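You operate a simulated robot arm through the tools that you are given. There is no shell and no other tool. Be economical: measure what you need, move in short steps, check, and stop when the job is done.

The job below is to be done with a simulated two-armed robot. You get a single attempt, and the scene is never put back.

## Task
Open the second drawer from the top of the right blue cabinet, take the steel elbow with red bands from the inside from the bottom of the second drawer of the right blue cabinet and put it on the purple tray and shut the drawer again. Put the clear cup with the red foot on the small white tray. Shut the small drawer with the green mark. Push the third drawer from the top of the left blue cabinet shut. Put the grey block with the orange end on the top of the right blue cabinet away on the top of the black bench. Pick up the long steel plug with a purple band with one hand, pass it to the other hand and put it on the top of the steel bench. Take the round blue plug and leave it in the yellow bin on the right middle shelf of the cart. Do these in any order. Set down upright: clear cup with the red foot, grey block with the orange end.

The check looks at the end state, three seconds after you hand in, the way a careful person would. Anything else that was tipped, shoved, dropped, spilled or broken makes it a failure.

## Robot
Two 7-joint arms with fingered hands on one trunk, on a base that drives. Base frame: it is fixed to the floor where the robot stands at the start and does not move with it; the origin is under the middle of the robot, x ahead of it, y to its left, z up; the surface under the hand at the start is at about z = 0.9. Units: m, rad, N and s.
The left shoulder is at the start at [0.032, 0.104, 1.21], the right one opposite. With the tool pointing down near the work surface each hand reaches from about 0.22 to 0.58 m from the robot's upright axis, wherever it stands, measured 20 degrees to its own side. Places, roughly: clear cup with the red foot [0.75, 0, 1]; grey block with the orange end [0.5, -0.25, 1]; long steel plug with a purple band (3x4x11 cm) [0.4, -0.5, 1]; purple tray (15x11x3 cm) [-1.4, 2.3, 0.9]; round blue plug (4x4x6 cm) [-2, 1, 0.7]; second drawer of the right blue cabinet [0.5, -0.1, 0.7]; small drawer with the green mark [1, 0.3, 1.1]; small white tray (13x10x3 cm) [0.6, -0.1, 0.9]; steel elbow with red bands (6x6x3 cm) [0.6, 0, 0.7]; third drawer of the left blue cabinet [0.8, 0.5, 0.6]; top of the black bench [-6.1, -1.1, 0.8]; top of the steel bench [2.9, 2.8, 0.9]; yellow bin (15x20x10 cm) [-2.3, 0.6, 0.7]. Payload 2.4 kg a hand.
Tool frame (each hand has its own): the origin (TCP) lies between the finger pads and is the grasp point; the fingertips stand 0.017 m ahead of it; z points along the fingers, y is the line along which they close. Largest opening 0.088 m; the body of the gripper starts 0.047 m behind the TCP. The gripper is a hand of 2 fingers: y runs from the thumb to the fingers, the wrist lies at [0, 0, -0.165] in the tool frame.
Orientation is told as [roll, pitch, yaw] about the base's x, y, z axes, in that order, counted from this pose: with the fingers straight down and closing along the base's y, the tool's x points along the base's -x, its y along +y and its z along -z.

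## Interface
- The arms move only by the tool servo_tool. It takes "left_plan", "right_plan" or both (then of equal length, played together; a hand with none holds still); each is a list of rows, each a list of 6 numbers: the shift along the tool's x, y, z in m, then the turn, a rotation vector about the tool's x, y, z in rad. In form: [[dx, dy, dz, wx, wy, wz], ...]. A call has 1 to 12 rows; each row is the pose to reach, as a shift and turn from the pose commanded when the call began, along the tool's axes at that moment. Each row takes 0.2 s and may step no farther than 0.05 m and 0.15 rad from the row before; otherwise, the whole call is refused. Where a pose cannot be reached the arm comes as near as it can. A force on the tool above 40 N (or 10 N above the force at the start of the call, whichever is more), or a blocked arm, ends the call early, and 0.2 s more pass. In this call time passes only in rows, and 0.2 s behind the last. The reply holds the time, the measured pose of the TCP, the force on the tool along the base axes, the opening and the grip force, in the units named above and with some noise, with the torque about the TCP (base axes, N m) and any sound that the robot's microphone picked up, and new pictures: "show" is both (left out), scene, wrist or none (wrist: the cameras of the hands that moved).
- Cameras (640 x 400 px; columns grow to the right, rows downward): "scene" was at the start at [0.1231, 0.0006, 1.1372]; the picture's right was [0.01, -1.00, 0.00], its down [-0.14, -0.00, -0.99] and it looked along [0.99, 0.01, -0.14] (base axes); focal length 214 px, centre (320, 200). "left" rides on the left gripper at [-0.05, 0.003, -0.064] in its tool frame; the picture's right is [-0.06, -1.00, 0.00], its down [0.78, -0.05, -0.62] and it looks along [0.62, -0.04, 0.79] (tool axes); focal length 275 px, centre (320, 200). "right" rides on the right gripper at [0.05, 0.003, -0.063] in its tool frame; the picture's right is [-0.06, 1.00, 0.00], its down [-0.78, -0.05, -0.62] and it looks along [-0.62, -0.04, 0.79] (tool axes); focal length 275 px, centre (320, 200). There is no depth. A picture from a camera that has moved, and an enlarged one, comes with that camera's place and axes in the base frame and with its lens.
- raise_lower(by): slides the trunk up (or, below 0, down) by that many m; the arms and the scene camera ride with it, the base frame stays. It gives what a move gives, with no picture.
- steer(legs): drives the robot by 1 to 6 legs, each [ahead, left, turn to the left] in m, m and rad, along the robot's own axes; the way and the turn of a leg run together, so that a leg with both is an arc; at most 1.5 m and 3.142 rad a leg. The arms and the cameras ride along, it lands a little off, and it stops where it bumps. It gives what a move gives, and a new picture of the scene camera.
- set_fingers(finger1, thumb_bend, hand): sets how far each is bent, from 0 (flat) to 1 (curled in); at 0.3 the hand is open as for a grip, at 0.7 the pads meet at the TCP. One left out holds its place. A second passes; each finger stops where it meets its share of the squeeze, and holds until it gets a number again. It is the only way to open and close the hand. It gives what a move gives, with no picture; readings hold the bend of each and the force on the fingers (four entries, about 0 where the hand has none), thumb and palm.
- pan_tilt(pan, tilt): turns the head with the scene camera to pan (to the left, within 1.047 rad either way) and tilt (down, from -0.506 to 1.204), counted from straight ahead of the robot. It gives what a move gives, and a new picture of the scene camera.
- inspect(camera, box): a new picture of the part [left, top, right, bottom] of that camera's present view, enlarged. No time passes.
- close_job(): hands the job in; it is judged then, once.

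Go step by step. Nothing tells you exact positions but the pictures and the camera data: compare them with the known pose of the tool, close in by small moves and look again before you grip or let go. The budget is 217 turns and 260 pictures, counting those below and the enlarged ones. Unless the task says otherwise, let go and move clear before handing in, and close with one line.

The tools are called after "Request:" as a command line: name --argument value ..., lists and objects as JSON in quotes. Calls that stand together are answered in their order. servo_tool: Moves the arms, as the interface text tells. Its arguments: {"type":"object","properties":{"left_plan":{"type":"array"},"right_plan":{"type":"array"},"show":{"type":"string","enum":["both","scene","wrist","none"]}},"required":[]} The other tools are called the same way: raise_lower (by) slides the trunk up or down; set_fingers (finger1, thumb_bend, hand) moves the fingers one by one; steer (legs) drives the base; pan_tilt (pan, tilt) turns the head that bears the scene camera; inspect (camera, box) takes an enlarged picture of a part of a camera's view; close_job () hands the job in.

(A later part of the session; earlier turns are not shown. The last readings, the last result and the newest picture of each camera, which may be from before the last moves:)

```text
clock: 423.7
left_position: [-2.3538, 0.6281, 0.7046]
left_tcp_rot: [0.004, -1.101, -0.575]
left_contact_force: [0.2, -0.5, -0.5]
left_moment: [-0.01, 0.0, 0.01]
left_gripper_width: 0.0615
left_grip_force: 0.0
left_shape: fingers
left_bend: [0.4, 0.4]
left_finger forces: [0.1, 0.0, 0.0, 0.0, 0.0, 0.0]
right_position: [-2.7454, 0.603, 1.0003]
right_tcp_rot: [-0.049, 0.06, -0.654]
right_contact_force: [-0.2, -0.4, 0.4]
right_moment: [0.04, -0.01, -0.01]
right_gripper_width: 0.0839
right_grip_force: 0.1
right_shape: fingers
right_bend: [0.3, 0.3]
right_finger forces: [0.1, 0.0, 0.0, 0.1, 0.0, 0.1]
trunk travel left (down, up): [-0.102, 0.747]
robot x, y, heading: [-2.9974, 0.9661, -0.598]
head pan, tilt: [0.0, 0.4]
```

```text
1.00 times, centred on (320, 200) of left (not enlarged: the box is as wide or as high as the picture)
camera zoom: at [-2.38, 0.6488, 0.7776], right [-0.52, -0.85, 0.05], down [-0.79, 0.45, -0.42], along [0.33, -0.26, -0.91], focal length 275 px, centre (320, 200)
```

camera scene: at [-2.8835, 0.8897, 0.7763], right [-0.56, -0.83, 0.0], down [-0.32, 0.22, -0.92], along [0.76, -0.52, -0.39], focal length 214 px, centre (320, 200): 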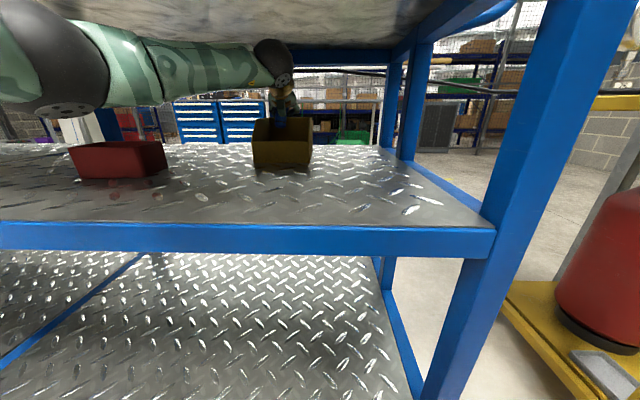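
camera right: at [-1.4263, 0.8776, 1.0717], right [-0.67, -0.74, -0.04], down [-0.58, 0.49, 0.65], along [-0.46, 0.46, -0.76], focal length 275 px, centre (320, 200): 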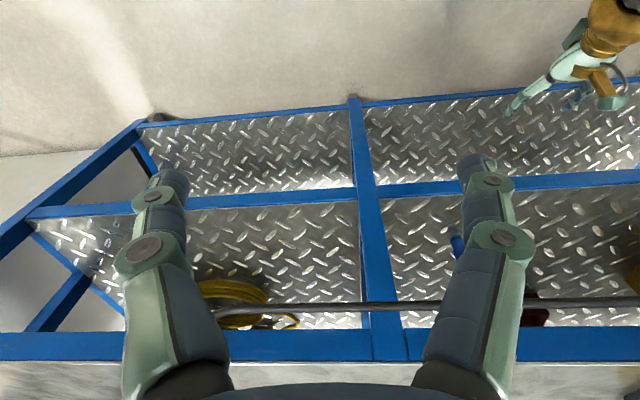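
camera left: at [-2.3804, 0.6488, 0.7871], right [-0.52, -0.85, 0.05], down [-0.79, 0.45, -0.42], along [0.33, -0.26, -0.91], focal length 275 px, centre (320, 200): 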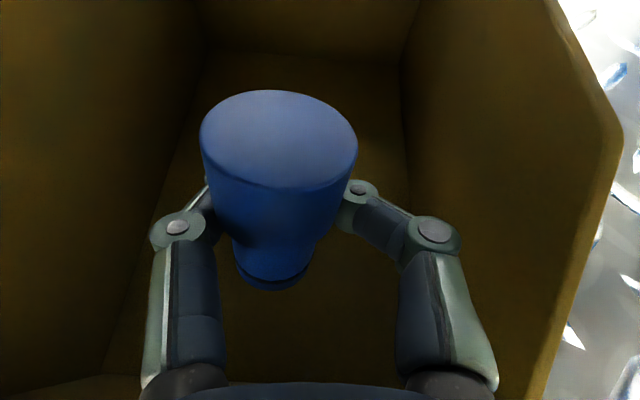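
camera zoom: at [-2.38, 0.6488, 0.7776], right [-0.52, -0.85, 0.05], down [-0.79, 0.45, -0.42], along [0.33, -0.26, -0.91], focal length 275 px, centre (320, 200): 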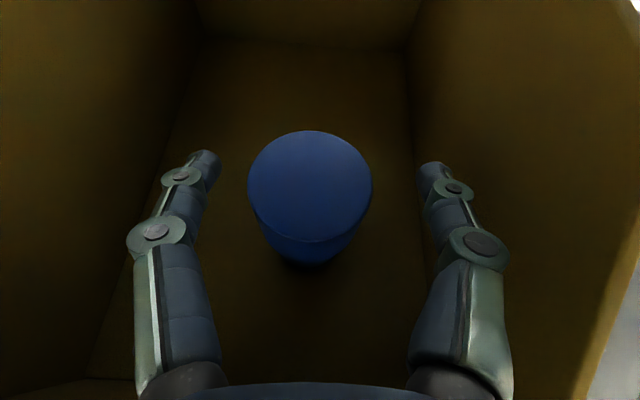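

The plug stands in the bin. Lifting and pulling the hand out, then backing away.

Request:
servo_tool --left_plan '[[-0.02, 0, -0.01, 0, 0, 0], [-0.045, 0, -0.023, 0, 0, 0], [-0.03, 0, -0.054, 0, 0, 0], [-0.011, 0, -0.09, 0, 0, 0], [0.007, 0, -0.126, 0, 0, 0]]' --show "none"

Request:
steer --legs '[[-0.35, 0, 0]]'

Request:
inspect --camera "scene" --box '[180, 80, 460, 255]'

```text
clock: 424.9
left_position: [-2.453, 0.6882, 0.7524]
left_tcp_rot: [0.004, -1.099, -0.574]
left_contact_force: [0.5, 0.7, -1.5]
left_moment: [-0.02, 0.01, 0.01]
left_gripper_width: 0.0616
left_grip_force: 0.1
left_shape: fingers
left_bend: [0.4, 0.4]
left_finger forces: [0.0, 0.1, 0.1, 0.0, 0.0, 0.1]
right_position: [-2.7457, 0.6032, 1.0013]
right_tcp_rot: [-0.049, 0.059, -0.655]
right_contact_force: [-1.3, 0.3, 0.8]
right_moment: [0.0, 0.01, -0.01]
right_gripper_width: 0.0842
right_grip_force: 0.1
right_shape: fingers
right_bend: [0.3, 0.3]
right_finger forces: [0.0, 0.1, 0.0, 0.0, 0.0, 0.0]
trunk travel left (down, up): [-0.102, 0.747]
robot x, y, heading: [-2.9979, 0.9665, -0.592]
head pan, tilt: [0.0, 0.4]
```

```text
clock: 427.1
left_position: [-2.7356, 0.8747, 0.7537]
left_tcp_rot: [0.005, -1.101, -0.585]
left_contact_force: [-0.1, 0.4, -0.7]
left_moment: [-0.01, 0.01, 0.01]
left_gripper_width: 0.0615
left_grip_force: 0.1
left_shape: fingers
left_bend: [0.4, 0.4]
left_finger forces: [0.0, 0.0, 0.0, 0.0, 0.1, 0.0]
right_position: [-3.0289, 0.7917, 1.0007]
right_tcp_rot: [-0.049, 0.06, -0.663]
right_contact_force: [0.9, -0.6, -0.1]
right_moment: [0.02, 0.03, -0.03]
right_gripper_width: 0.084
right_grip_force: 0.1
right_shape: fingers
right_bend: [0.3, 0.3]
right_finger forces: [0.0, 0.0, 0.0, 0.0, 0.0, 0.0]
trunk travel left (down, up): [-0.102, 0.747]
robot x, y, heading: [-3.2763, 1.1628, -0.608]
head pan, tilt: [0.0, 0.4]
camera scene: at [-3.1645, 1.0801, 0.7763], right [-0.57, -0.82, 0.0], down [-0.32, 0.22, -0.92], along [0.76, -0.52, -0.39], focal length 214 px, centre (320, 200)
```

scene: 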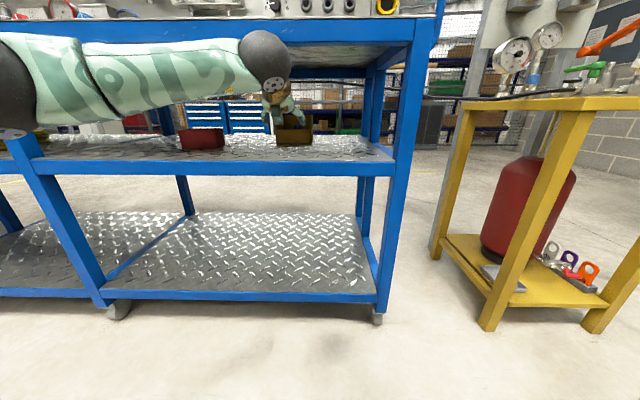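

```text
2.29 times, centred on (320, 168) of scene
camera zoom: at [-3.1645, 1.0801, 0.7763], right [-0.57, -0.82, 0.0], down [-0.32, 0.22, -0.92], along [0.76, -0.52, -0.39], focal length 490 px, centre (320, 274)
```

zoom: 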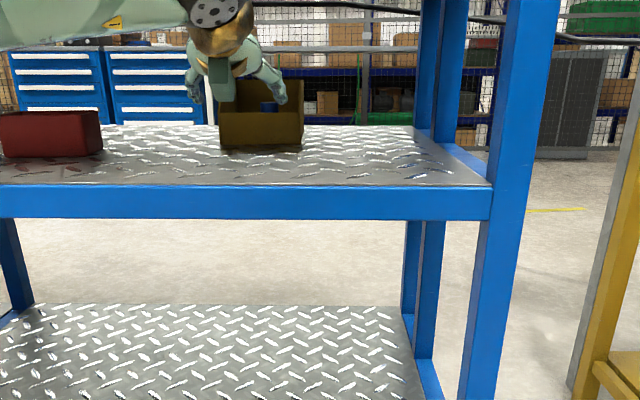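

The blue plug is visible in the bin. Last job is the long plug: raising the trunk, straightening the left hand, and driving back around to the start area.

Request:
raise_lower --by 0.34

Request:
servo_tool --left_plan '[[0, 0, -0.01, 0, 0.14, 0], [0, 0, -0.02, 0, 0.28, 0], [0, 0, -0.03, 0, 0.42, 0], [0, 0, -0.04, 0, 0.56, 0], [0, 0, -0.05, 0, 0.7, 0], [0, 0, -0.06, 0, 0.84, 0], [0, 0, -0.07, 0, 0.98, 0], [0, 0, -0.08, 0, 1.1, 0]]' --show "none"

Request:
steer --legs '[[-0.064, 0.863, 0], [-0.064, 0.863, 0], [0.212, 1.183, 0], [1.096, 0.701, 0], [0.862, -0.801, 0]]'

```text
clock: 430.5
left_position: [-2.7352, 0.8753, 1.0926]
left_tcp_rot: [0.006, -1.1, -0.584]
left_contact_force: [-0.6, 0.7, 0.2]
left_moment: [-0.02, -0.02, 0.02]
left_gripper_width: 0.0615
left_grip_force: 0.0
left_shape: fingers
left_bend: [0.4, 0.4]
left_finger forces: [0.1, 0.1, 0.1, 0.1, 0.0, 0.0]
right_position: [-3.0292, 0.7905, 1.3402]
right_tcp_rot: [-0.048, 0.06, -0.663]
right_contact_force: [1.0, 0.5, -0.2]
right_moment: [0.0, -0.02, 0.0]
right_gripper_width: 0.0841
right_grip_force: 0.1
right_shape: fingers
right_bend: [0.3, 0.3]
right_finger forces: [0.1, 0.1, 0.0, 0.1, 0.0, 0.0]
trunk travel left (down, up): [-0.442, 0.407]
robot x, y, heading: [-3.2749, 1.1584, -0.603]
head pan, tilt: [0.0, 0.4]
```

```text
clock: 432.3
left_position: [-2.7965, 0.9141, 1.1292]
left_tcp_rot: [0.003, 0.002, -0.582]
left_contact_force: [-0.4, -1.0, 0.2]
left_moment: [-0.02, 0.01, 0.01]
left_gripper_width: 0.0617
left_grip_force: 0.2
left_shape: fingers
left_bend: [0.4, 0.4]
left_finger forces: [0.0, 0.1, 0.0, 0.0, 0.0, 0.1]
right_position: [-3.0305, 0.7909, 1.3421]
right_tcp_rot: [-0.048, 0.06, -0.662]
right_contact_force: [-0.3, 0.5, 0.1]
right_moment: [-0.03, 0.04, 0.01]
right_gripper_width: 0.0841
right_grip_force: 0.0
right_shape: fingers
right_bend: [0.3, 0.3]
right_finger forces: [0.0, 0.0, 0.0, 0.0, 0.0, 0.1]
trunk travel left (down, up): [-0.442, 0.407]
robot x, y, heading: [-3.2783, 1.156, -0.603]
head pan, tilt: [0.0, 0.4]
```

```text
clock: 458.4
left_position: [0.4282, 2.0113, 1.1296]
left_tcp_rot: [0.001, -0.001, -0.598]
left_contact_force: [0.2, 0.5, 0.5]
left_moment: [0.03, 0.0, -0.01]
left_gripper_width: 0.0615
left_grip_force: 0.0
left_shape: fingers
left_bend: [0.4, 0.4]
left_finger forces: [0.0, 0.0, 0.0, 0.0, 0.0, 0.0]
right_position: [0.1935, 1.8915, 1.3401]
right_tcp_rot: [-0.05, 0.058, -0.682]
right_contact_force: [0.0, 0.3, -0.1]
right_moment: [0.02, 0.0, -0.03]
right_gripper_width: 0.0841
right_grip_force: 0.1
right_shape: fingers
right_bend: [0.3, 0.3]
right_finger forces: [0.0, 0.0, 0.0, 0.0, 0.1, 0.0]
trunk travel left (down, up): [-0.442, 0.407]
robot x, y, heading: [-0.0482, 2.2644, -0.623]
head pan, tilt: [0.0, 0.4]
camera scene: at [0.0526, 2.1903, 1.1152], right [-0.58, -0.81, 0.0], down [-0.32, 0.23, -0.92], along [0.75, -0.54, -0.39], focal length 214 px, centre (320, 200)
```

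scene: 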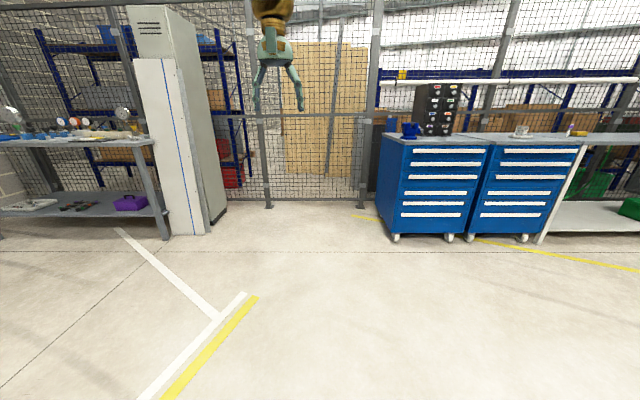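

All drawers still look shut. Driving to the workbench where the long plug stands.

Request:
steer --legs '[[0.376, -1.04, 0], [0.625, -0.783, 0], [0.2, -0.036, -0.02]]'

Request:
inspect --camera "scene" --box '[300, 100, 540, 250]'

```text
clock: 470.0
left_position: [0.3021, -0.191, 1.1279]
left_tcp_rot: [0.001, 0.0, -0.628]
left_contact_force: [-0.7, 0.1, -0.1]
left_moment: [0.0, 0.03, 0.01]
left_gripper_width: 0.0614
left_grip_force: 0.0
left_shape: fingers
left_bend: [0.4, 0.4]
left_finger forces: [0.1, 0.0, 0.0, 0.0, 0.0, 0.0]
right_position: [0.063, -0.304, 1.3409]
right_tcp_rot: [-0.047, 0.059, -0.711]
right_contact_force: [-0.6, 0.1, -0.1]
right_moment: [-0.01, 0.02, 0.02]
right_gripper_width: 0.084
right_grip_force: 0.1
right_shape: fingers
right_bend: [0.3, 0.3]
right_finger forces: [0.0, 0.1, 0.0, 0.0, 0.0, 0.0]
trunk travel left (down, up): [-0.442, 0.407]
robot x, y, heading: [-0.1653, 0.0754, -0.655]
head pan, tilt: [0.0, 0.4]
camera scene: at [-0.0686, -0.0003, 1.1151], right [-0.61, -0.8, 0.0], down [-0.31, 0.24, -0.92], along [0.73, -0.56, -0.39], focal length 214 px, centre (320, 200)
```

scene: 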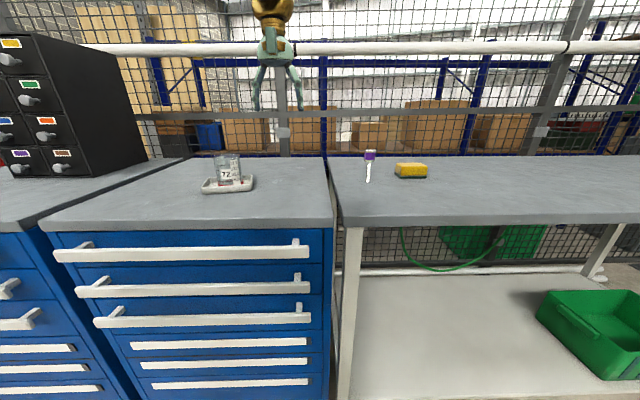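

```text
2.67 times, centred on (420, 175) of scene
camera zoom: at [-0.0686, -0.0003, 1.1151], right [-0.61, -0.8, 0.0], down [-0.31, 0.24, -0.92], along [0.73, -0.56, -0.39], focal length 572 px, centre (53, 267)
```

zoom: 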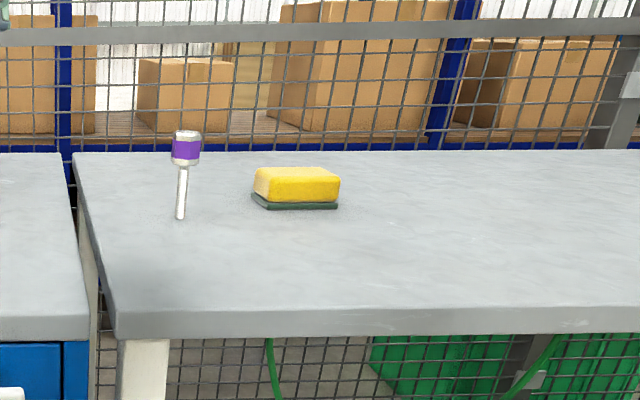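

The plug stands on its thin end, head up, about 10 cm tall. I'll drive closer and bring the right hand above it, tilted slightly forward.

Request:
steer --legs '[[0.22, 0, 0]]'

Request:
servo_tool --right_plan '[[-0.02, 0, 0.03, -0.012, -0.09, -0.014], [-0.04, 0, 0.06, -0.024, -0.18, -0.028], [-0.06, 0, 0.095, -0.036, -0.27, -0.042], [-0.08, 0, 0.13, -0.047, -0.36, -0.056], [-0.1, 0, 0.165, -0.047, -0.36, -0.056], [-0.12, 0, 0.2, -0.047, -0.36, -0.056]]' --show "both"

```text
clock: 471.7
left_position: [0.4768, -0.3255, 1.1288]
left_tcp_rot: [0.004, -0.002, -0.629]
left_contact_force: [-0.7, -0.1, 0.8]
left_moment: [0.0, -0.01, 0.02]
left_gripper_width: 0.0615
left_grip_force: 0.2
left_shape: fingers
left_bend: [0.4, 0.4]
left_finger forces: [0.1, 0.0, 0.0, 0.1, 0.1, 0.1]
right_position: [0.2377, -0.4371, 1.341]
right_tcp_rot: [-0.048, 0.06, -0.713]
right_contact_force: [0.6, -0.1, 0.0]
right_moment: [0.01, -0.02, 0.0]
right_gripper_width: 0.0842
right_grip_force: 0.1
right_shape: fingers
right_bend: [0.3, 0.3]
right_finger forces: [0.0, 0.1, 0.0, 0.1, 0.0, 0.0]
trunk travel left (down, up): [-0.442, 0.407]
robot x, y, heading: [0.0099, -0.0534, -0.652]
head pan, tilt: [0.0, 0.4]
camera scene: at [0.1062, -0.1335, 1.1151], right [-0.61, -0.79, 0.0], down [-0.31, 0.24, -0.92], along [0.73, -0.56, -0.39], focal length 214 px, centre (320, 200)
```

scene: 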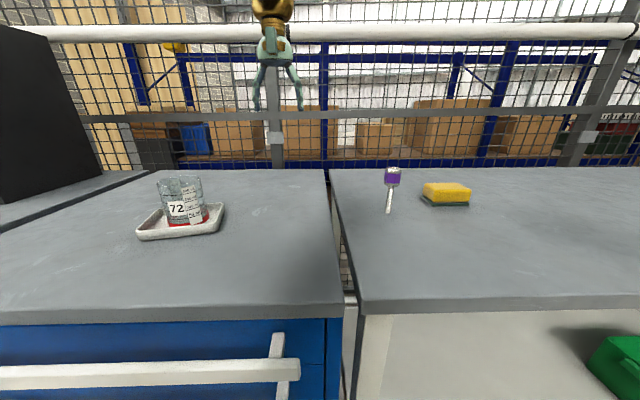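

```text
clock: 473.1
left_position: [0.4752, -0.324, 1.1292]
left_tcp_rot: [0.001, 0.0, -0.627]
left_contact_force: [-0.3, -0.8, 0.2]
left_moment: [0.01, 0.0, -0.02]
left_gripper_width: 0.0613
left_grip_force: 0.0
left_shape: fingers
left_bend: [0.4, 0.4]
left_finger forces: [0.1, 0.0, 0.0, 0.0, 0.0, 0.0]
right_position: [0.3129, -0.5159, 1.1338]
right_tcp_rot: [-0.009, -0.3, -0.645]
right_contact_force: [0.2, -0.3, 0.0]
right_moment: [0.01, 0.02, -0.02]
right_gripper_width: 0.0838
right_grip_force: 0.1
right_shape: fingers
right_bend: [0.3, 0.3]
right_finger forces: [0.0, 0.0, 0.1, 0.0, 0.0, 0.0]
trunk travel left (down, up): [-0.442, 0.407]
robot x, y, heading: [0.0059, -0.059, -0.655]
head pan, tilt: [0.0, 0.4]
camera scene: at [0.1059, -0.1332, 1.1151], right [-0.61, -0.79, 0.0], down [-0.31, 0.24, -0.92], along [0.73, -0.56, -0.39], focal length 214 px, centre (320, 200)
camera right: at [0.2609, -0.4723, 1.1789], right [0.65, 0.76, 0.01], down [0.43, -0.38, 0.82], along [0.63, -0.53, -0.57], focal length 275 px, centre (320, 200)
```

scene: 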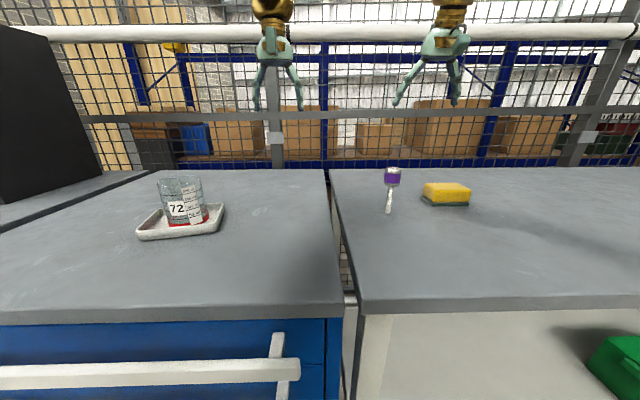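
right: 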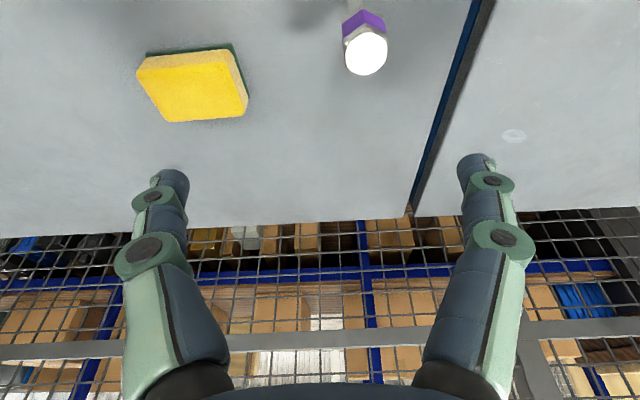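

Head of the plug is 3 cm ahead and 3 cm left of the hand. Moving over it and down to just above.

Request:
servo_tool --right_plan '[[-0.027, 0.027, 0.008, 0, 0, 0], [-0.018, 0.027, 0.038, 0, 0, 0], [-0.008, 0.027, 0.069, 0, 0, 0]]' --show "both"

```text
clock: 473.9
left_position: [0.4763, -0.3249, 1.128]
left_tcp_rot: [0.003, 0.0, -0.629]
left_contact_force: [-0.1, 1.1, 0.2]
left_moment: [0.01, -0.01, 0.0]
left_gripper_width: 0.0613
left_grip_force: 0.1
left_shape: fingers
left_bend: [0.4, 0.4]
left_finger forces: [0.0, 0.0, 0.0, 0.0, 0.0, 0.1]
right_position: [0.3526, -0.5071, 1.0688]
right_tcp_rot: [-0.009, -0.3, -0.645]
right_contact_force: [0.5, 0.1, 0.1]
right_moment: [0.03, 0.01, 0.03]
right_gripper_width: 0.0843
right_grip_force: 0.0
right_shape: fingers
right_bend: [0.3, 0.3]
right_finger forces: [0.1, 0.0, 0.1, 0.0, 0.0, 0.1]
trunk travel left (down, up): [-0.442, 0.407]
robot x, y, heading: [0.0074, -0.0582, -0.651]
head pan, tilt: [0.0, 0.4]
camera scene: at [0.1056, -0.1332, 1.1152], right [-0.61, -0.79, 0.0], down [-0.31, 0.24, -0.92], along [0.73, -0.56, -0.39], focal length 214 px, centre (320, 200)
camera right: at [0.3014, -0.4641, 1.1141], right [0.65, 0.76, 0.01], down [0.43, -0.38, 0.82], along [0.63, -0.53, -0.57], focal length 275 px, centre (320, 200)
```

scene: 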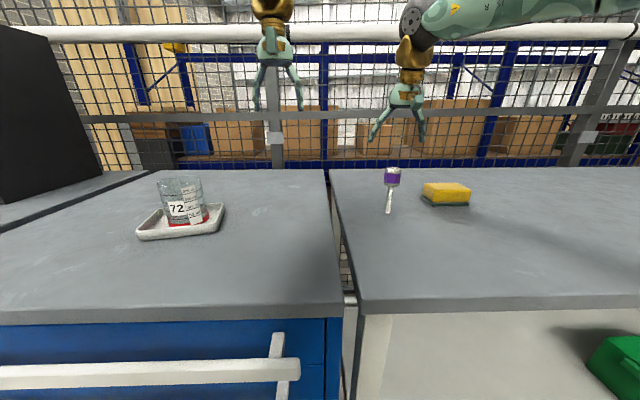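
right: 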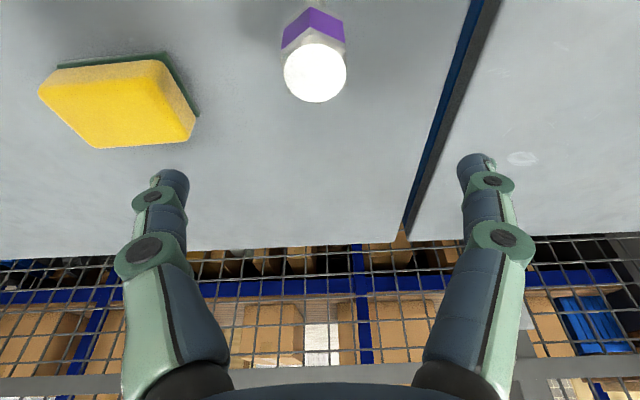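

Directly above. Descending to head height.

Request:
servo_tool --right_plan '[[0.0074, 0, 0.024, 0, 0, 0], [0.0148, 0, 0.048, 0, 0, 0], [0.0207, 0, 0.067, 0, 0, 0], [0.0254, 0, 0.082, 0, 0, 0]]' --show "wrist"

Request:
inspect --camera "scene" --box '[340, 100, 500, 230]'

```text
clock: 474.9
left_position: [0.4768, -0.3244, 1.1288]
left_tcp_rot: [0.001, -0.001, -0.628]
left_contact_force: [0.3, -0.2, 0.8]
left_moment: [-0.01, -0.01, 0.0]
left_gripper_width: 0.0613
left_grip_force: 0.1
left_shape: fingers
left_bend: [0.4, 0.4]
left_finger forces: [0.1, 0.0, 0.0, 0.0, 0.0, 0.0]
right_position: [0.3517, -0.511, 0.9849]
right_tcp_rot: [-0.009, -0.298, -0.646]
right_contact_force: [-0.8, -0.6, -0.2]
right_moment: [0.02, -0.01, -0.01]
right_gripper_width: 0.084
right_grip_force: 0.0
right_shape: fingers
right_bend: [0.3, 0.3]
right_finger forces: [0.0, 0.1, 0.0, 0.0, 0.0, 0.0]
trunk travel left (down, up): [-0.442, 0.407]
robot x, y, heading: [0.0067, -0.057, -0.653]
head pan, tilt: [0.0, 0.4]
camera right: at [0.3009, -0.4675, 1.0317], right [0.65, 0.76, 0.01], down [0.43, -0.38, 0.82], along [0.63, -0.53, -0.57], focal length 275 px, centre (320, 200)
```

right: 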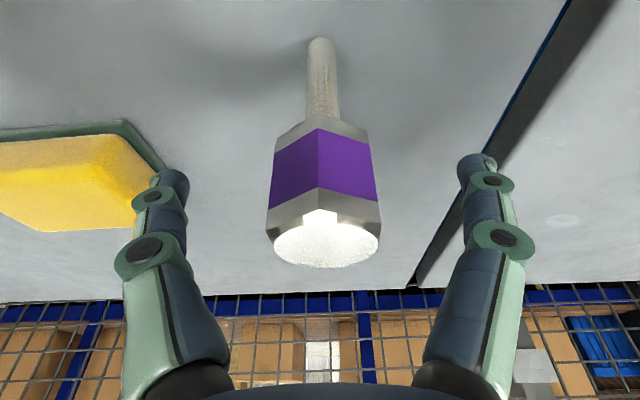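

```text
3.08 times, centred on (420, 165) of scene
camera zoom: at [0.1057, -0.1331, 1.1152], right [-0.61, -0.79, 0.0], down [-0.31, 0.24, -0.92], along [0.73, -0.56, -0.39], focal length 660 px, centre (12, 308)
```

zoom: 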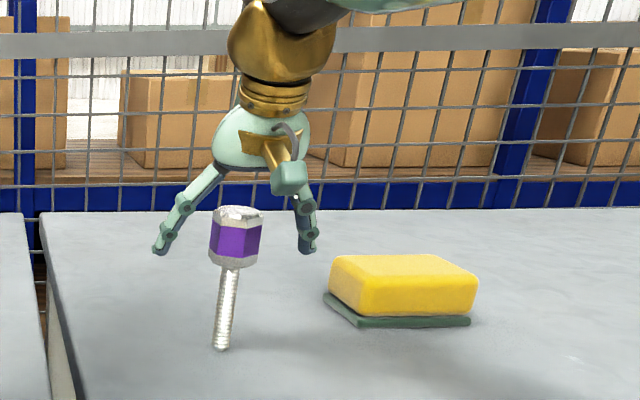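

The head is right between the fingers, which are above the sponge's height. Closing.

Request:
set_fingers --hand "right" --finger1 0.65 --thumb_bend 0.65

Request:
set_fingers --hand "right" --finger1 0.85 --thumb_bend 0.85

Request:
servo_tool --right_plan '[[-0.0089, 0, -0.0287, 0, 0, 0], [-0.0177, 0, -0.0573, 0, 0, 0], [-0.0266, 0, -0.086, 0, 0, 0], [-0.0355, 0, -0.115, 0, 0, 0], [-0.0444, 0, -0.143, 0, 0, 0]]' --show "wrist"

```text
clock: 475.9
left_position: [0.4761, -0.3252, 1.1284]
left_tcp_rot: [0.001, 0.001, -0.629]
left_contact_force: [0.0, 0.7, -0.1]
left_moment: [-0.03, -0.02, 0.02]
left_gripper_width: 0.0615
left_grip_force: 0.1
left_shape: fingers
left_bend: [0.4, 0.4]
left_finger forces: [0.1, 0.1, 0.1, 0.0, 0.0, 0.0]
right_position: [0.3515, -0.5116, 0.9859]
right_tcp_rot: [-0.007, -0.299, -0.646]
right_contact_force: [0.2, 0.9, -0.4]
right_moment: [-0.01, 0.03, -0.01]
right_gripper_width: 0.0203
right_grip_force: 3.1
right_shape: fingers
right_bend: [0.58, 0.62]
right_finger forces: [3.1, 0.0, 0.0, 0.0, 3.1, 0.0]
trunk travel left (down, up): [-0.442, 0.407]
robot x, y, heading: [0.0093, -0.059, -0.652]
head pan, tilt: [0.0, 0.4]
```

```text
clock: 476.9
left_position: [0.4767, -0.3245, 1.1281]
left_tcp_rot: [0.001, 0.0, -0.629]
left_contact_force: [0.1, 0.6, -0.3]
left_moment: [0.04, 0.01, -0.03]
left_gripper_width: 0.0617
left_grip_force: 0.1
left_shape: fingers
left_bend: [0.4, 0.4]
left_finger forces: [0.1, 0.0, 0.1, 0.0, 0.0, 0.0]
right_position: [0.3519, -0.5118, 0.9857]
right_tcp_rot: [-0.009, -0.3, -0.646]
right_contact_force: [0.3, 0.0, 1.0]
right_moment: [-0.04, 0.01, -0.02]
right_gripper_width: 0.0187
right_grip_force: 9.6
right_shape: fingers
right_bend: [0.53, 0.73]
right_finger forces: [10.2, 0.1, 0.0, 0.0, 9.9, 0.0]
trunk travel left (down, up): [-0.442, 0.407]
robot x, y, heading: [0.0064, -0.0551, -0.658]
head pan, tilt: [0.0, 0.4]
```

```text
clock: 478.1
left_position: [0.4762, -0.324, 1.1287]
left_tcp_rot: [0.003, -0.001, -0.631]
left_contact_force: [0.2, -0.5, 0.2]
left_moment: [-0.02, -0.03, 0.01]
left_gripper_width: 0.0615
left_grip_force: 0.0
left_shape: fingers
left_bend: [0.4, 0.4]
left_finger forces: [0.1, 0.0, 0.1, 0.0, 0.1, 0.0]
right_position: [0.3498, -0.5097, 1.135]
right_tcp_rot: [-0.01, -0.298, -0.645]
right_contact_force: [-0.5, 0.1, -0.9]
right_moment: [0.02, -0.03, 0.03]
right_gripper_width: 0.0186
right_grip_force: 10.0
right_shape: fingers
right_bend: [0.53, 0.73]
right_finger forces: [10.2, 0.1, 0.0, 0.1, 9.9, 0.0]
trunk travel left (down, up): [-0.442, 0.407]
robot x, y, heading: [0.0062, -0.0584, -0.656]
head pan, tilt: [0.0, 0.4]
camera right: at [0.2995, -0.4668, 1.1795], right [0.65, 0.76, 0.01], down [0.43, -0.38, 0.82], along [0.63, -0.53, -0.57], focal length 275 px, centre (320, 200)
```

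right: 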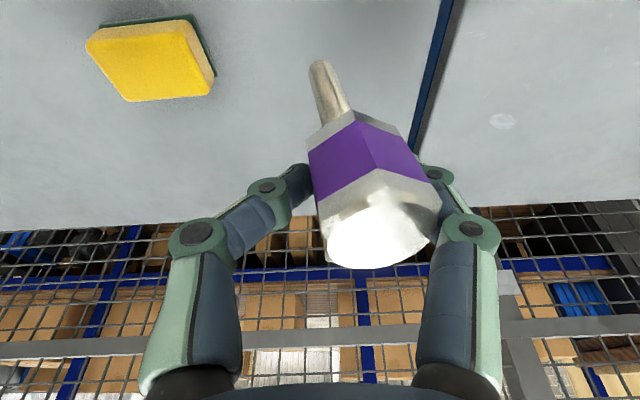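

Plug lifted. I'll back away from the bench, then bring both hands together: right holding the head from above, left coming horizontally to take the rod.

Request:
steer --legs '[[-0.5, 0, 0]]'

Request:
servo_tool --left_plan '[[0.02, 0.006, 0.006, 0, -0.14, 0], [0.04, 0.012, 0.012, 0, -0.28, 0], [0.06, 0.018, 0.018, 0, -0.42, 0], [0.08, 0.024, 0.024, 0, -0.56, 0], [0.1, 0.03, 0.03, 0, -0.7, 0], [0.12, 0.036, 0.036, 0, -0.84, 0], [0.14, 0.042, 0.042, 0, -0.98, 0], [0.16, 0.05, 0.05, 0, -1.1, 0]]' --right_plan '[[0, 0, 0, 0, 0, 0], [0, 0, 0, 0, 0, 0], [0, 0, 0, 0, 0, 0], [0.01, 0.025, -0.003, 0, 0, 0], [0.02, 0.05, -0.006, 0, 0, 0], [0.03, 0.08, -0.009, 0, 0, 0], [0.04, 0.11, -0.012, 0, 0, 0], [0.0477, 0.14, -0.0148, 0, 0, 0]]' --show "both"

```text
clock: 481.1
left_position: [0.0771, -0.0135, 1.1299]
left_tcp_rot: [0.001, -0.003, -0.609]
left_contact_force: [0.0, -0.2, -1.3]
left_moment: [-0.01, -0.01, 0.03]
left_gripper_width: 0.0615
left_grip_force: 0.1
left_shape: fingers
left_bend: [0.4, 0.4]
left_finger forces: [0.0, 0.0, 0.0, 0.1, 0.1, 0.0]
right_position: [-0.0458, -0.2005, 1.1339]
right_tcp_rot: [-0.008, -0.299, -0.63]
right_contact_force: [0.7, -0.1, -0.8]
right_moment: [-0.02, 0.01, 0.03]
right_gripper_width: 0.0186
right_grip_force: 10.6
right_shape: fingers
right_bend: [0.53, 0.73]
right_finger forces: [10.2, 0.0, 0.0, 0.0, 9.9, 0.0]
trunk travel left (down, up): [-0.442, 0.407]
robot x, y, heading: [-0.399, 0.2443, -0.639]
head pan, tilt: [0.0, 0.4]
camera scene: at [-0.2975, 0.1716, 1.1152], right [-0.59, -0.81, 0.0], down [-0.31, 0.23, -0.92], along [0.74, -0.55, -0.39], focal length 214 px, centre (320, 200)
```

scene: 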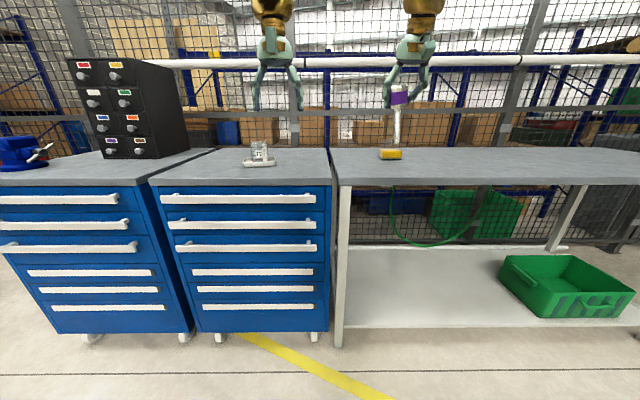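

```text
clock: 482.9
left_position: [-0.0198, 0.1105, 1.0832]
left_tcp_rot: [0.002, -1.042, -0.611]
left_contact_force: [-0.1, 0.8, 0.0]
left_moment: [-0.01, 0.0, 0.01]
left_gripper_width: 0.0611
left_grip_force: 0.2
left_shape: fingers
left_bend: [0.4, 0.4]
left_finger forces: [0.0, 0.1, 0.0, 0.1, 0.1, 0.0]
left hand out of reach, approached as far as the arm can: row 8
right_position: [-0.0031, -0.0563, 1.1304]
right_tcp_rot: [-0.009, -0.298, -0.629]
right_contact_force: [0.4, 0.3, -2.0]
right_moment: [0.0, -0.01, 0.0]
right_gripper_width: 0.0187
right_grip_force: 10.4
right_shape: fingers
right_bend: [0.53, 0.73]
right_finger forces: [10.1, 0.0, 0.1, 0.0, 9.9, 0.0]
trunk travel left (down, up): [-0.442, 0.407]
robot x, y, heading: [-0.398, 0.2451, -0.632]
head pan, tilt: [0.0, 0.4]
camera scene: at [-0.2971, 0.1715, 1.1152], right [-0.59, -0.81, 0.0], down [-0.31, 0.23, -0.92], along [0.74, -0.55, -0.39], focal length 214 px, centre (320, 200)
camera right: at [-0.0544, -0.0143, 1.1768], right [0.64, 0.77, 0.01], down [0.43, -0.37, 0.82], along [0.64, -0.52, -0.57], focal length 275 px, centre (320, 200)
camera left: at [-0.0419, 0.1298, 1.1585], right [-0.55, -0.84, 0.05], down [-0.79, 0.49, -0.36], along [0.28, -0.24, -0.93], focal length 275 px, centre (320, 200)
```

scene: 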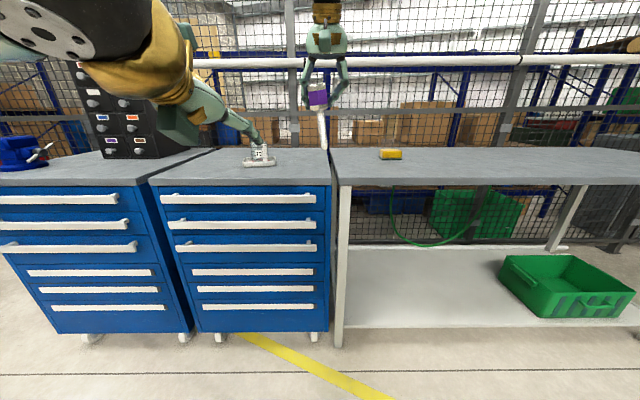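
right: 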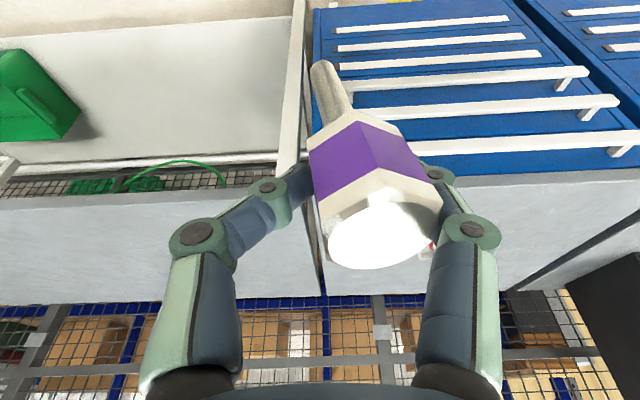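
left: 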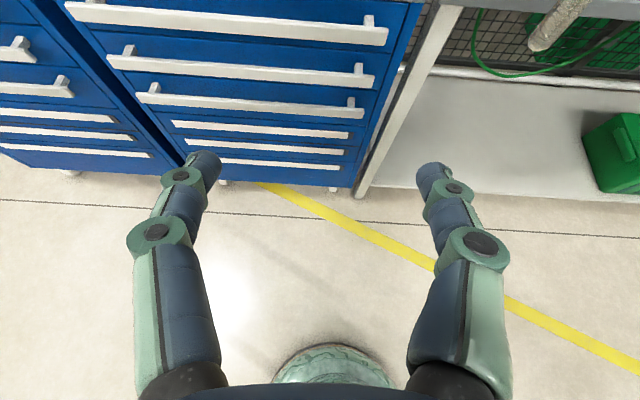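

Now I'll bring the right hand upright to make room, and slide the left hand sideways in line with the rod.

Request:
servo_tool --right_plan '[[0, 0, 0, 0, 0.1, 0], [0, 0, 0, 0, 0.2, 0], [0, 0, 0, 0, 0.298, 0], [0, 0, 0, 0, 0.298, 0], [0, 0, 0, 0, 0.298, 0]]' --left_plan '[[0, 0, 0, 0, 0, 0], [0, -0.03, 0, 0, 0, 0], [0, -0.065, 0, 0, 0, 0], [0, -0.1, 0, 0, 0, 0], [0, -0.13, 0, 0, 0, 0]]' --show "both"

```text
clock: 484.1
left_position: [-0.0949, 0.0031, 1.0814]
left_tcp_rot: [0.004, -1.04, -0.613]
left_contact_force: [-0.4, 0.1, -0.2]
left_moment: [-0.01, -0.01, 0.0]
left_gripper_width: 0.0613
left_grip_force: 0.0
left_shape: fingers
left_bend: [0.4, 0.4]
left_finger forces: [0.0, 0.0, 0.0, 0.0, 0.0, 0.1]
right_position: [-0.002, -0.0575, 1.1326]
right_tcp_rot: [-0.008, 0.001, -0.631]
right_contact_force: [0.2, -0.4, -1.1]
right_moment: [-0.01, -0.02, 0.0]
right_gripper_width: 0.0188
right_grip_force: 9.3
right_shape: fingers
right_bend: [0.53, 0.73]
right_finger forces: [10.1, 0.0, 0.0, 0.0, 9.9, 0.0]
trunk travel left (down, up): [-0.442, 0.407]
robot x, y, heading: [-0.3976, 0.2495, -0.632]
head pan, tilt: [0.0, 0.4]
camera scene: at [-0.2974, 0.1713, 1.1152], right [-0.59, -0.81, 0.0], down [-0.31, 0.23, -0.92], along [0.74, -0.55, -0.39], focal length 214 px, centre (320, 200)
camera right: at [-0.0409, -0.025, 1.1955], right [0.64, 0.77, -0.01], down [0.61, -0.5, 0.62], along [0.47, -0.4, -0.79], focal length 275 px, centre (320, 200)
camera left: at [-0.1171, 0.0234, 1.1561], right [-0.55, -0.84, 0.05], down [-0.79, 0.49, -0.36], along [0.28, -0.24, -0.93], focal length 275 px, centre (320, 200)
```

scene: 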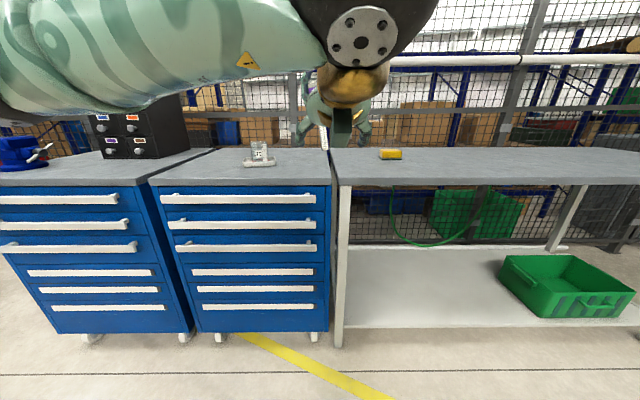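
right: 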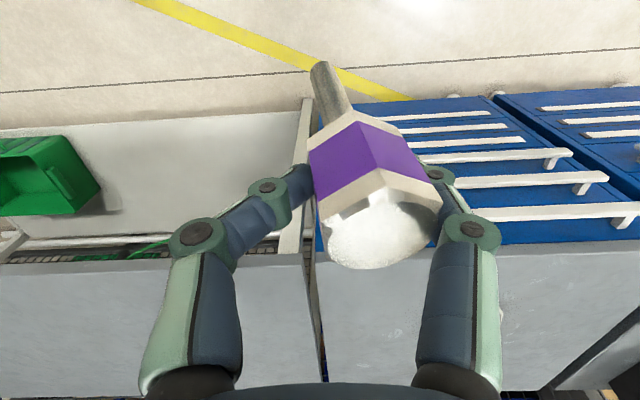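
left: 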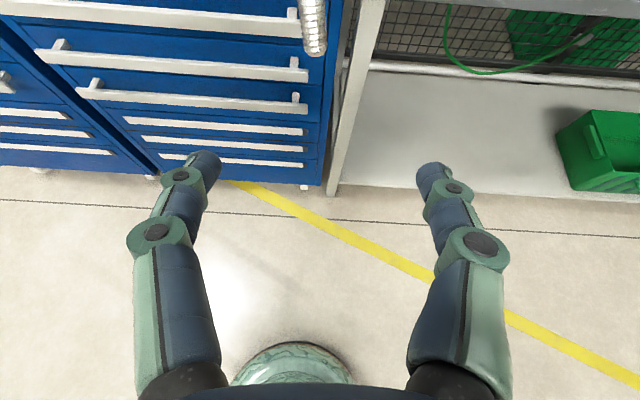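

The rod is right in line, about 10 cm ahead of the left hand. Advancing the left hand around it.

Request:
servo_tool --left_plan '[[-0.014, 0.003, 0.027, 0, 0, 0], [-0.027, 0.006, 0.053, 0, 0, 0], [-0.036, 0.006, 0.071, 0, 0, 0], [-0.045, 0.006, 0.088, 0, 0, 0]]' --show "wrist"

```text
clock: 485.1
left_position: [-0.0117, -0.047, 1.0785]
left_tcp_rot: [0.003, -1.039, -0.612]
left_contact_force: [0.4, 0.5, 0.2]
left_moment: [0.01, 0.0, -0.02]
left_gripper_width: 0.0615
left_grip_force: 0.0
left_shape: fingers
left_bend: [0.4, 0.4]
left_finger forces: [0.1, 0.0, 0.1, 0.0, 0.0, 0.0]
right_position: [-0.0015, -0.0586, 1.1332]
right_tcp_rot: [-0.009, -0.001, -0.628]
right_contact_force: [-0.4, -0.3, -2.4]
right_moment: [-0.02, -0.01, 0.0]
right_gripper_width: 0.0184
right_grip_force: 10.0
right_shape: fingers
right_bend: [0.53, 0.73]
right_finger forces: [10.2, 0.0, 0.0, 0.0, 9.9, 0.1]
trunk travel left (down, up): [-0.442, 0.407]
robot x, y, heading: [-0.3966, 0.2423, -0.635]
head pan, tilt: [0.0, 0.4]
camera left: at [-0.0327, -0.0276, 1.1532], right [-0.55, -0.84, 0.05], down [-0.79, 0.49, -0.36], along [0.28, -0.24, -0.93], focal length 275 px, centre (320, 200)
```

left: 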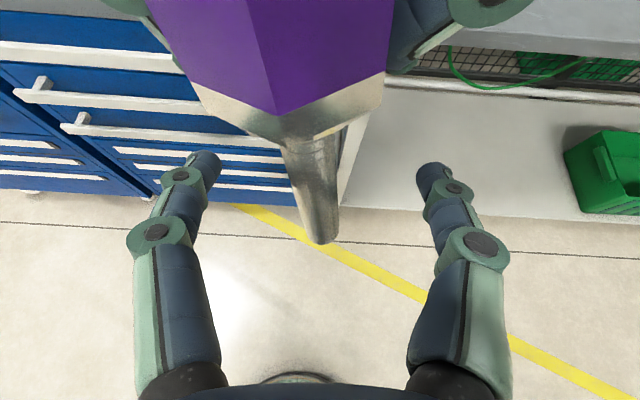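

The rod stands between the left fingers. Closing the left hand on it.

Request:
set_fingers --hand "left" --finger1 0.72 --thumb_bend 0.72

Request:
set_fingers --hand "left" --finger1 0.9 --thumb_bend 0.9

Request:
inspect --camera "left" --box '[0, 0, 640, 400]'

```text
clock: 486.1
left_position: [-0.0104, -0.0462, 1.0773]
left_tcp_rot: [0.005, -1.041, -0.612]
left_contact_force: [0.8, -0.2, 1.5]
left_moment: [0.0, 0.02, 0.03]
left_gripper_width: 0.0
left_grip_force: 1.1
left_shape: fingers
left_bend: [0.71, 0.71]
left_finger forces: [1.0, 0.0, 0.0, 0.1, 1.1, 0.1]
right_position: [-0.0027, -0.0572, 1.1321]
right_tcp_rot: [-0.009, -0.001, -0.63]
right_contact_force: [-0.4, -0.2, -1.4]
right_moment: [-0.02, -0.01, -0.02]
right_gripper_width: 0.0185
right_grip_force: 9.9
right_shape: fingers
right_bend: [0.53, 0.73]
right_finger forces: [10.3, 0.1, 0.1, 0.1, 9.8, 0.0]
trunk travel left (down, up): [-0.442, 0.407]
robot x, y, heading: [-0.396, 0.2439, -0.633]
head pan, tilt: [0.0, 0.4]
```

```text
clock: 487.1
left_position: [-0.0099, -0.0468, 1.0786]
left_tcp_rot: [0.006, -1.04, -0.614]
left_contact_force: [0.2, -1.3, -1.8]
left_moment: [0.02, 0.03, 0.0]
left_gripper_width: 0.0001
left_grip_force: 0.1
left_shape: fingers
left_bend: [0.81, 0.8]
left_finger forces: [0.1, 0.0, 0.0, 0.0, 0.0, 0.0]
right_position: [-0.0033, -0.0568, 1.1319]
right_tcp_rot: [-0.007, -0.003, -0.63]
right_contact_force: [-0.7, 1.3, -0.4]
right_moment: [0.1, 0.04, 0.02]
right_gripper_width: 0.0189
right_grip_force: 9.7
right_shape: fingers
right_bend: [0.53, 0.73]
right_finger forces: [10.5, 0.0, 0.0, 0.0, 9.2, 0.0]
trunk travel left (down, up): [-0.442, 0.407]
robot x, y, heading: [-0.3992, 0.2439, -0.633]
head pan, tilt: [0.0, 0.4]
```

```text
1.00 times, centred on (320, 200) of left (not enlarged: the box is as wide or as high as the picture)
camera zoom: at [-0.0332, -0.0275, 1.1533], right [-0.55, -0.84, 0.05], down [-0.79, 0.49, -0.36], along [0.28, -0.24, -0.93], focal length 275 px, centre (320, 200)
```

zoom: 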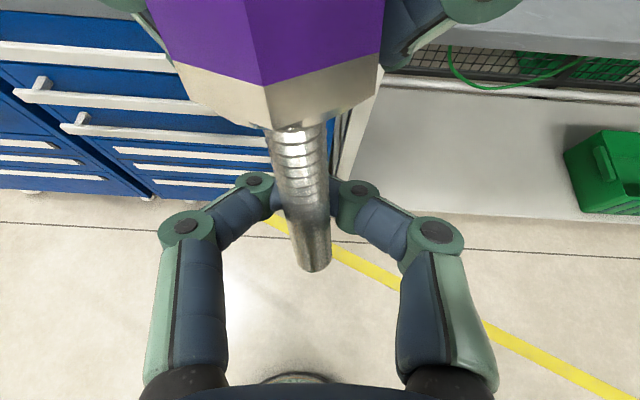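

The rod slipped inside the finger loop, behind the pads. Reopening and repositioning the left hand slightly back.

Request:
set_fingers --hand "left" --finger1 0.42 --thumb_bend 0.42

Request:
inspect --camera "left" --box '[0, 0, 640, 400]'

Request:
inspect --camera "right" --box '[0, 0, 640, 400]'

```text
clock: 488.1
left_position: [-0.012, -0.046, 1.0793]
left_tcp_rot: [0.003, -1.041, -0.611]
left_contact_force: [1.0, -1.4, -0.3]
left_moment: [-0.02, 0.01, 0.0]
left_gripper_width: 0.0568
left_grip_force: 0.0
left_shape: fingers
left_bend: [0.42, 0.42]
left_finger forces: [0.1, 0.0, 0.0, 0.0, 0.0, 0.0]
right_position: [-0.0016, -0.0573, 1.1322]
right_tcp_rot: [-0.008, -0.002, -0.631]
right_contact_force: [-0.4, 0.1, -1.4]
right_moment: [-0.03, 0.03, 0.0]
right_gripper_width: 0.0189
right_grip_force: 9.9
right_shape: fingers
right_bend: [0.53, 0.73]
right_finger forces: [10.1, 0.0, 0.0, 0.0, 9.9, 0.0]
trunk travel left (down, up): [-0.442, 0.407]
robot x, y, heading: [-0.4028, 0.2427, -0.631]
head pan, tilt: [0.0, 0.4]
```

```text
1.00 times, centred on (320, 200) of left (not enlarged: the box is as wide or as high as the picture)
camera zoom: at [-0.0331, -0.0275, 1.1533], right [-0.55, -0.84, 0.05], down [-0.79, 0.49, -0.36], along [0.28, -0.24, -0.93], focal length 275 px, centre (320, 200)
```

zoom: 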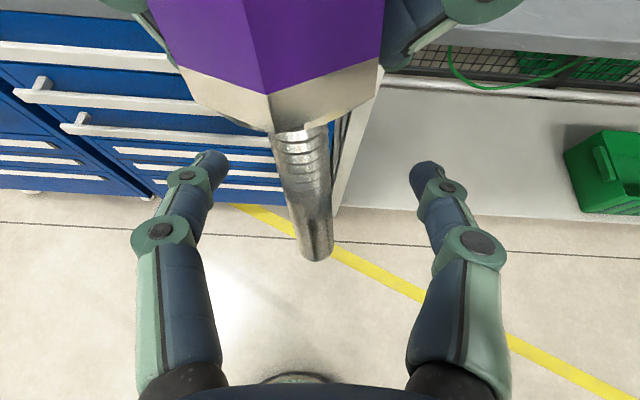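

```text
1.00 times, centred on (320, 200) of right (not enlarged: the box is as wide or as high as the picture)
camera zoom: at [-0.0407, -0.0248, 1.1955], right [0.64, 0.77, -0.01], down [0.61, -0.5, 0.62], along [0.47, -0.4, -0.78], focal length 275 px, centre (320, 200)
```

zoom: 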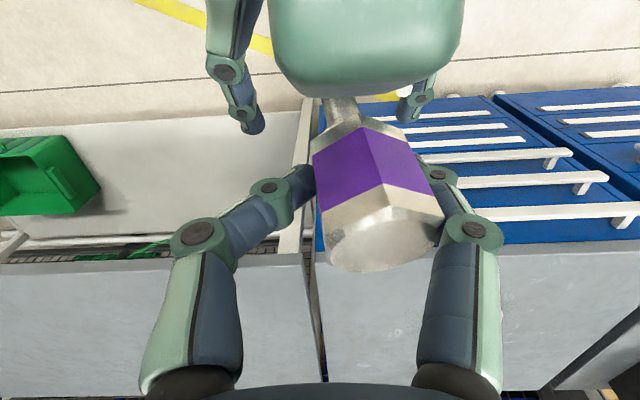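

Moving the left hand 1.5 cm back along its axis and closing again.

Request:
servo_tool --left_plan '[[0, -0.002, -0.008, 0, 0, 0], [0, -0.003, -0.016, 0, 0, 0]]' --show "none"

Request:
set_fingers --hand "left" --finger1 0.7 --thumb_bend 0.7

Request:
inspect --camera "left" --box '[160, 80, 480, 280]'

```text
clock: 488.7
left_position: [-0.0234, -0.0429, 1.0865]
left_tcp_rot: [0.005, -1.041, -0.615]
left_contact_force: [1.0, -0.4, -0.6]
left_moment: [-0.02, 0.0, -0.01]
left_gripper_width: 0.0571
left_grip_force: 0.2
left_shape: fingers
left_bend: [0.42, 0.42]
left_finger forces: [0.0, 0.1, 0.0, 0.1, 0.0, 0.1]
right_position: [-0.0022, -0.0583, 1.1314]
right_tcp_rot: [-0.009, -0.003, -0.63]
right_contact_force: [-1.0, 0.0, -1.3]
right_moment: [-0.02, -0.02, 0.0]
right_gripper_width: 0.0188
right_grip_force: 9.4
right_shape: fingers
right_bend: [0.53, 0.73]
right_finger forces: [10.1, 0.1, 0.0, 0.0, 10.0, 0.0]
trunk travel left (down, up): [-0.442, 0.407]
robot x, y, heading: [-0.4006, 0.244, -0.636]
head pan, tilt: [0.0, 0.4]
```

```text
clock: 489.7
left_position: [-0.0231, -0.0431, 1.086]
left_tcp_rot: [0.004, -1.04, -0.614]
left_contact_force: [2.8, 2.6, 0.0]
left_moment: [0.03, 0.03, 0.03]
left_gripper_width: 0.0053
left_grip_force: 2.1
left_shape: fingers
left_bend: [0.63, 0.7]
left_finger forces: [3.2, 0.1, 0.0, 0.0, 0.3, 0.0]
right_position: [-0.0013, -0.0582, 1.1315]
right_tcp_rot: [-0.009, -0.003, -0.63]
right_contact_force: [-2.3, -2.3, -0.1]
right_moment: [-0.11, 0.08, 0.03]
right_gripper_width: 0.019
right_grip_force: 11.7
right_shape: fingers
right_bend: [0.54, 0.73]
right_finger forces: [10.2, 0.0, 0.0, 0.1, 12.9, 0.0]
trunk travel left (down, up): [-0.442, 0.407]
robot x, y, heading: [-0.3928, 0.2419, -0.635]
head pan, tilt: [0.0, 0.4]
```

```text
2.00 times, centred on (320, 180) of left
camera zoom: at [-0.0457, -0.0241, 1.1608], right [-0.55, -0.84, 0.05], down [-0.79, 0.49, -0.36], along [0.28, -0.24, -0.93], focal length 551 px, centre (320, 240)
```

zoom: 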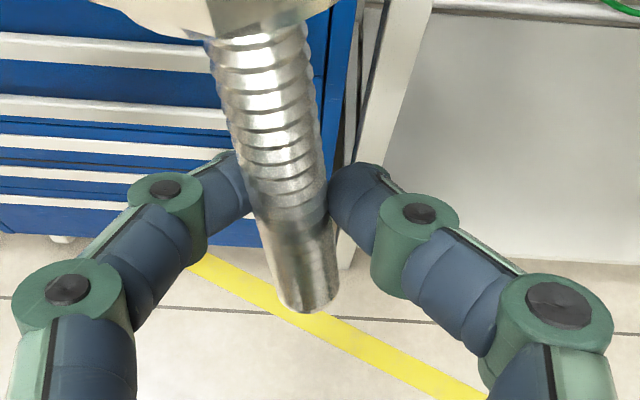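

Now the rod is between the pads. Squeezing to a firm grip.

Request:
set_fingers --hand "left" --finger1 0.9 --thumb_bend 0.9

Request:
inspect --camera "left" --box '[160, 80, 480, 280]'

```text
clock: 490.7
left_position: [-0.0235, -0.0439, 1.0858]
left_tcp_rot: [0.005, -1.039, -0.613]
left_contact_force: [0.3, -1.4, -0.8]
left_moment: [-0.01, 0.02, -0.02]
left_gripper_width: 0.0
left_grip_force: 13.7
left_shape: fingers
left_bend: [0.78, 0.83]
left_finger forces: [13.1, 0.0, 0.0, 0.1, 14.2, 0.1]
right_position: [-0.0022, -0.0577, 1.1314]
right_tcp_rot: [-0.009, -0.003, -0.63]
right_contact_force: [0.4, 1.4, 0.4]
right_moment: [0.06, 0.0, -0.03]
right_gripper_width: 0.0189
right_grip_force: 9.7
right_shape: fingers
right_bend: [0.53, 0.74]
right_finger forces: [10.3, 0.0, 0.1, 0.0, 8.9, 0.0]
trunk travel left (down, up): [-0.442, 0.407]
robot x, y, heading: [-0.4001, 0.2467, -0.633]
head pan, tilt: [0.0, 0.4]
```

```text
2.00 times, centred on (320, 180) of left
camera zoom: at [-0.0458, -0.0242, 1.1608], right [-0.55, -0.84, 0.05], down [-0.79, 0.49, -0.36], along [0.28, -0.24, -0.93], focal length 551 px, centre (320, 240)
```

zoom: 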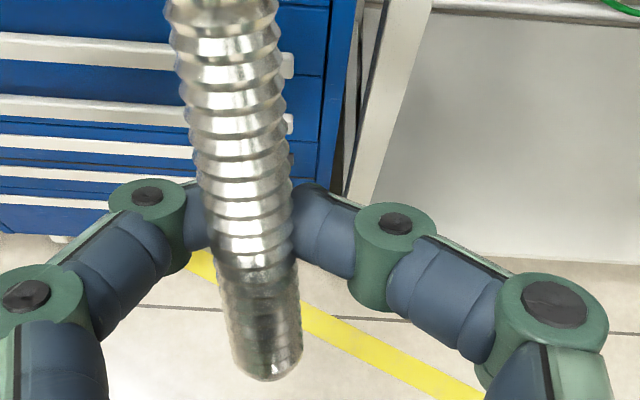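

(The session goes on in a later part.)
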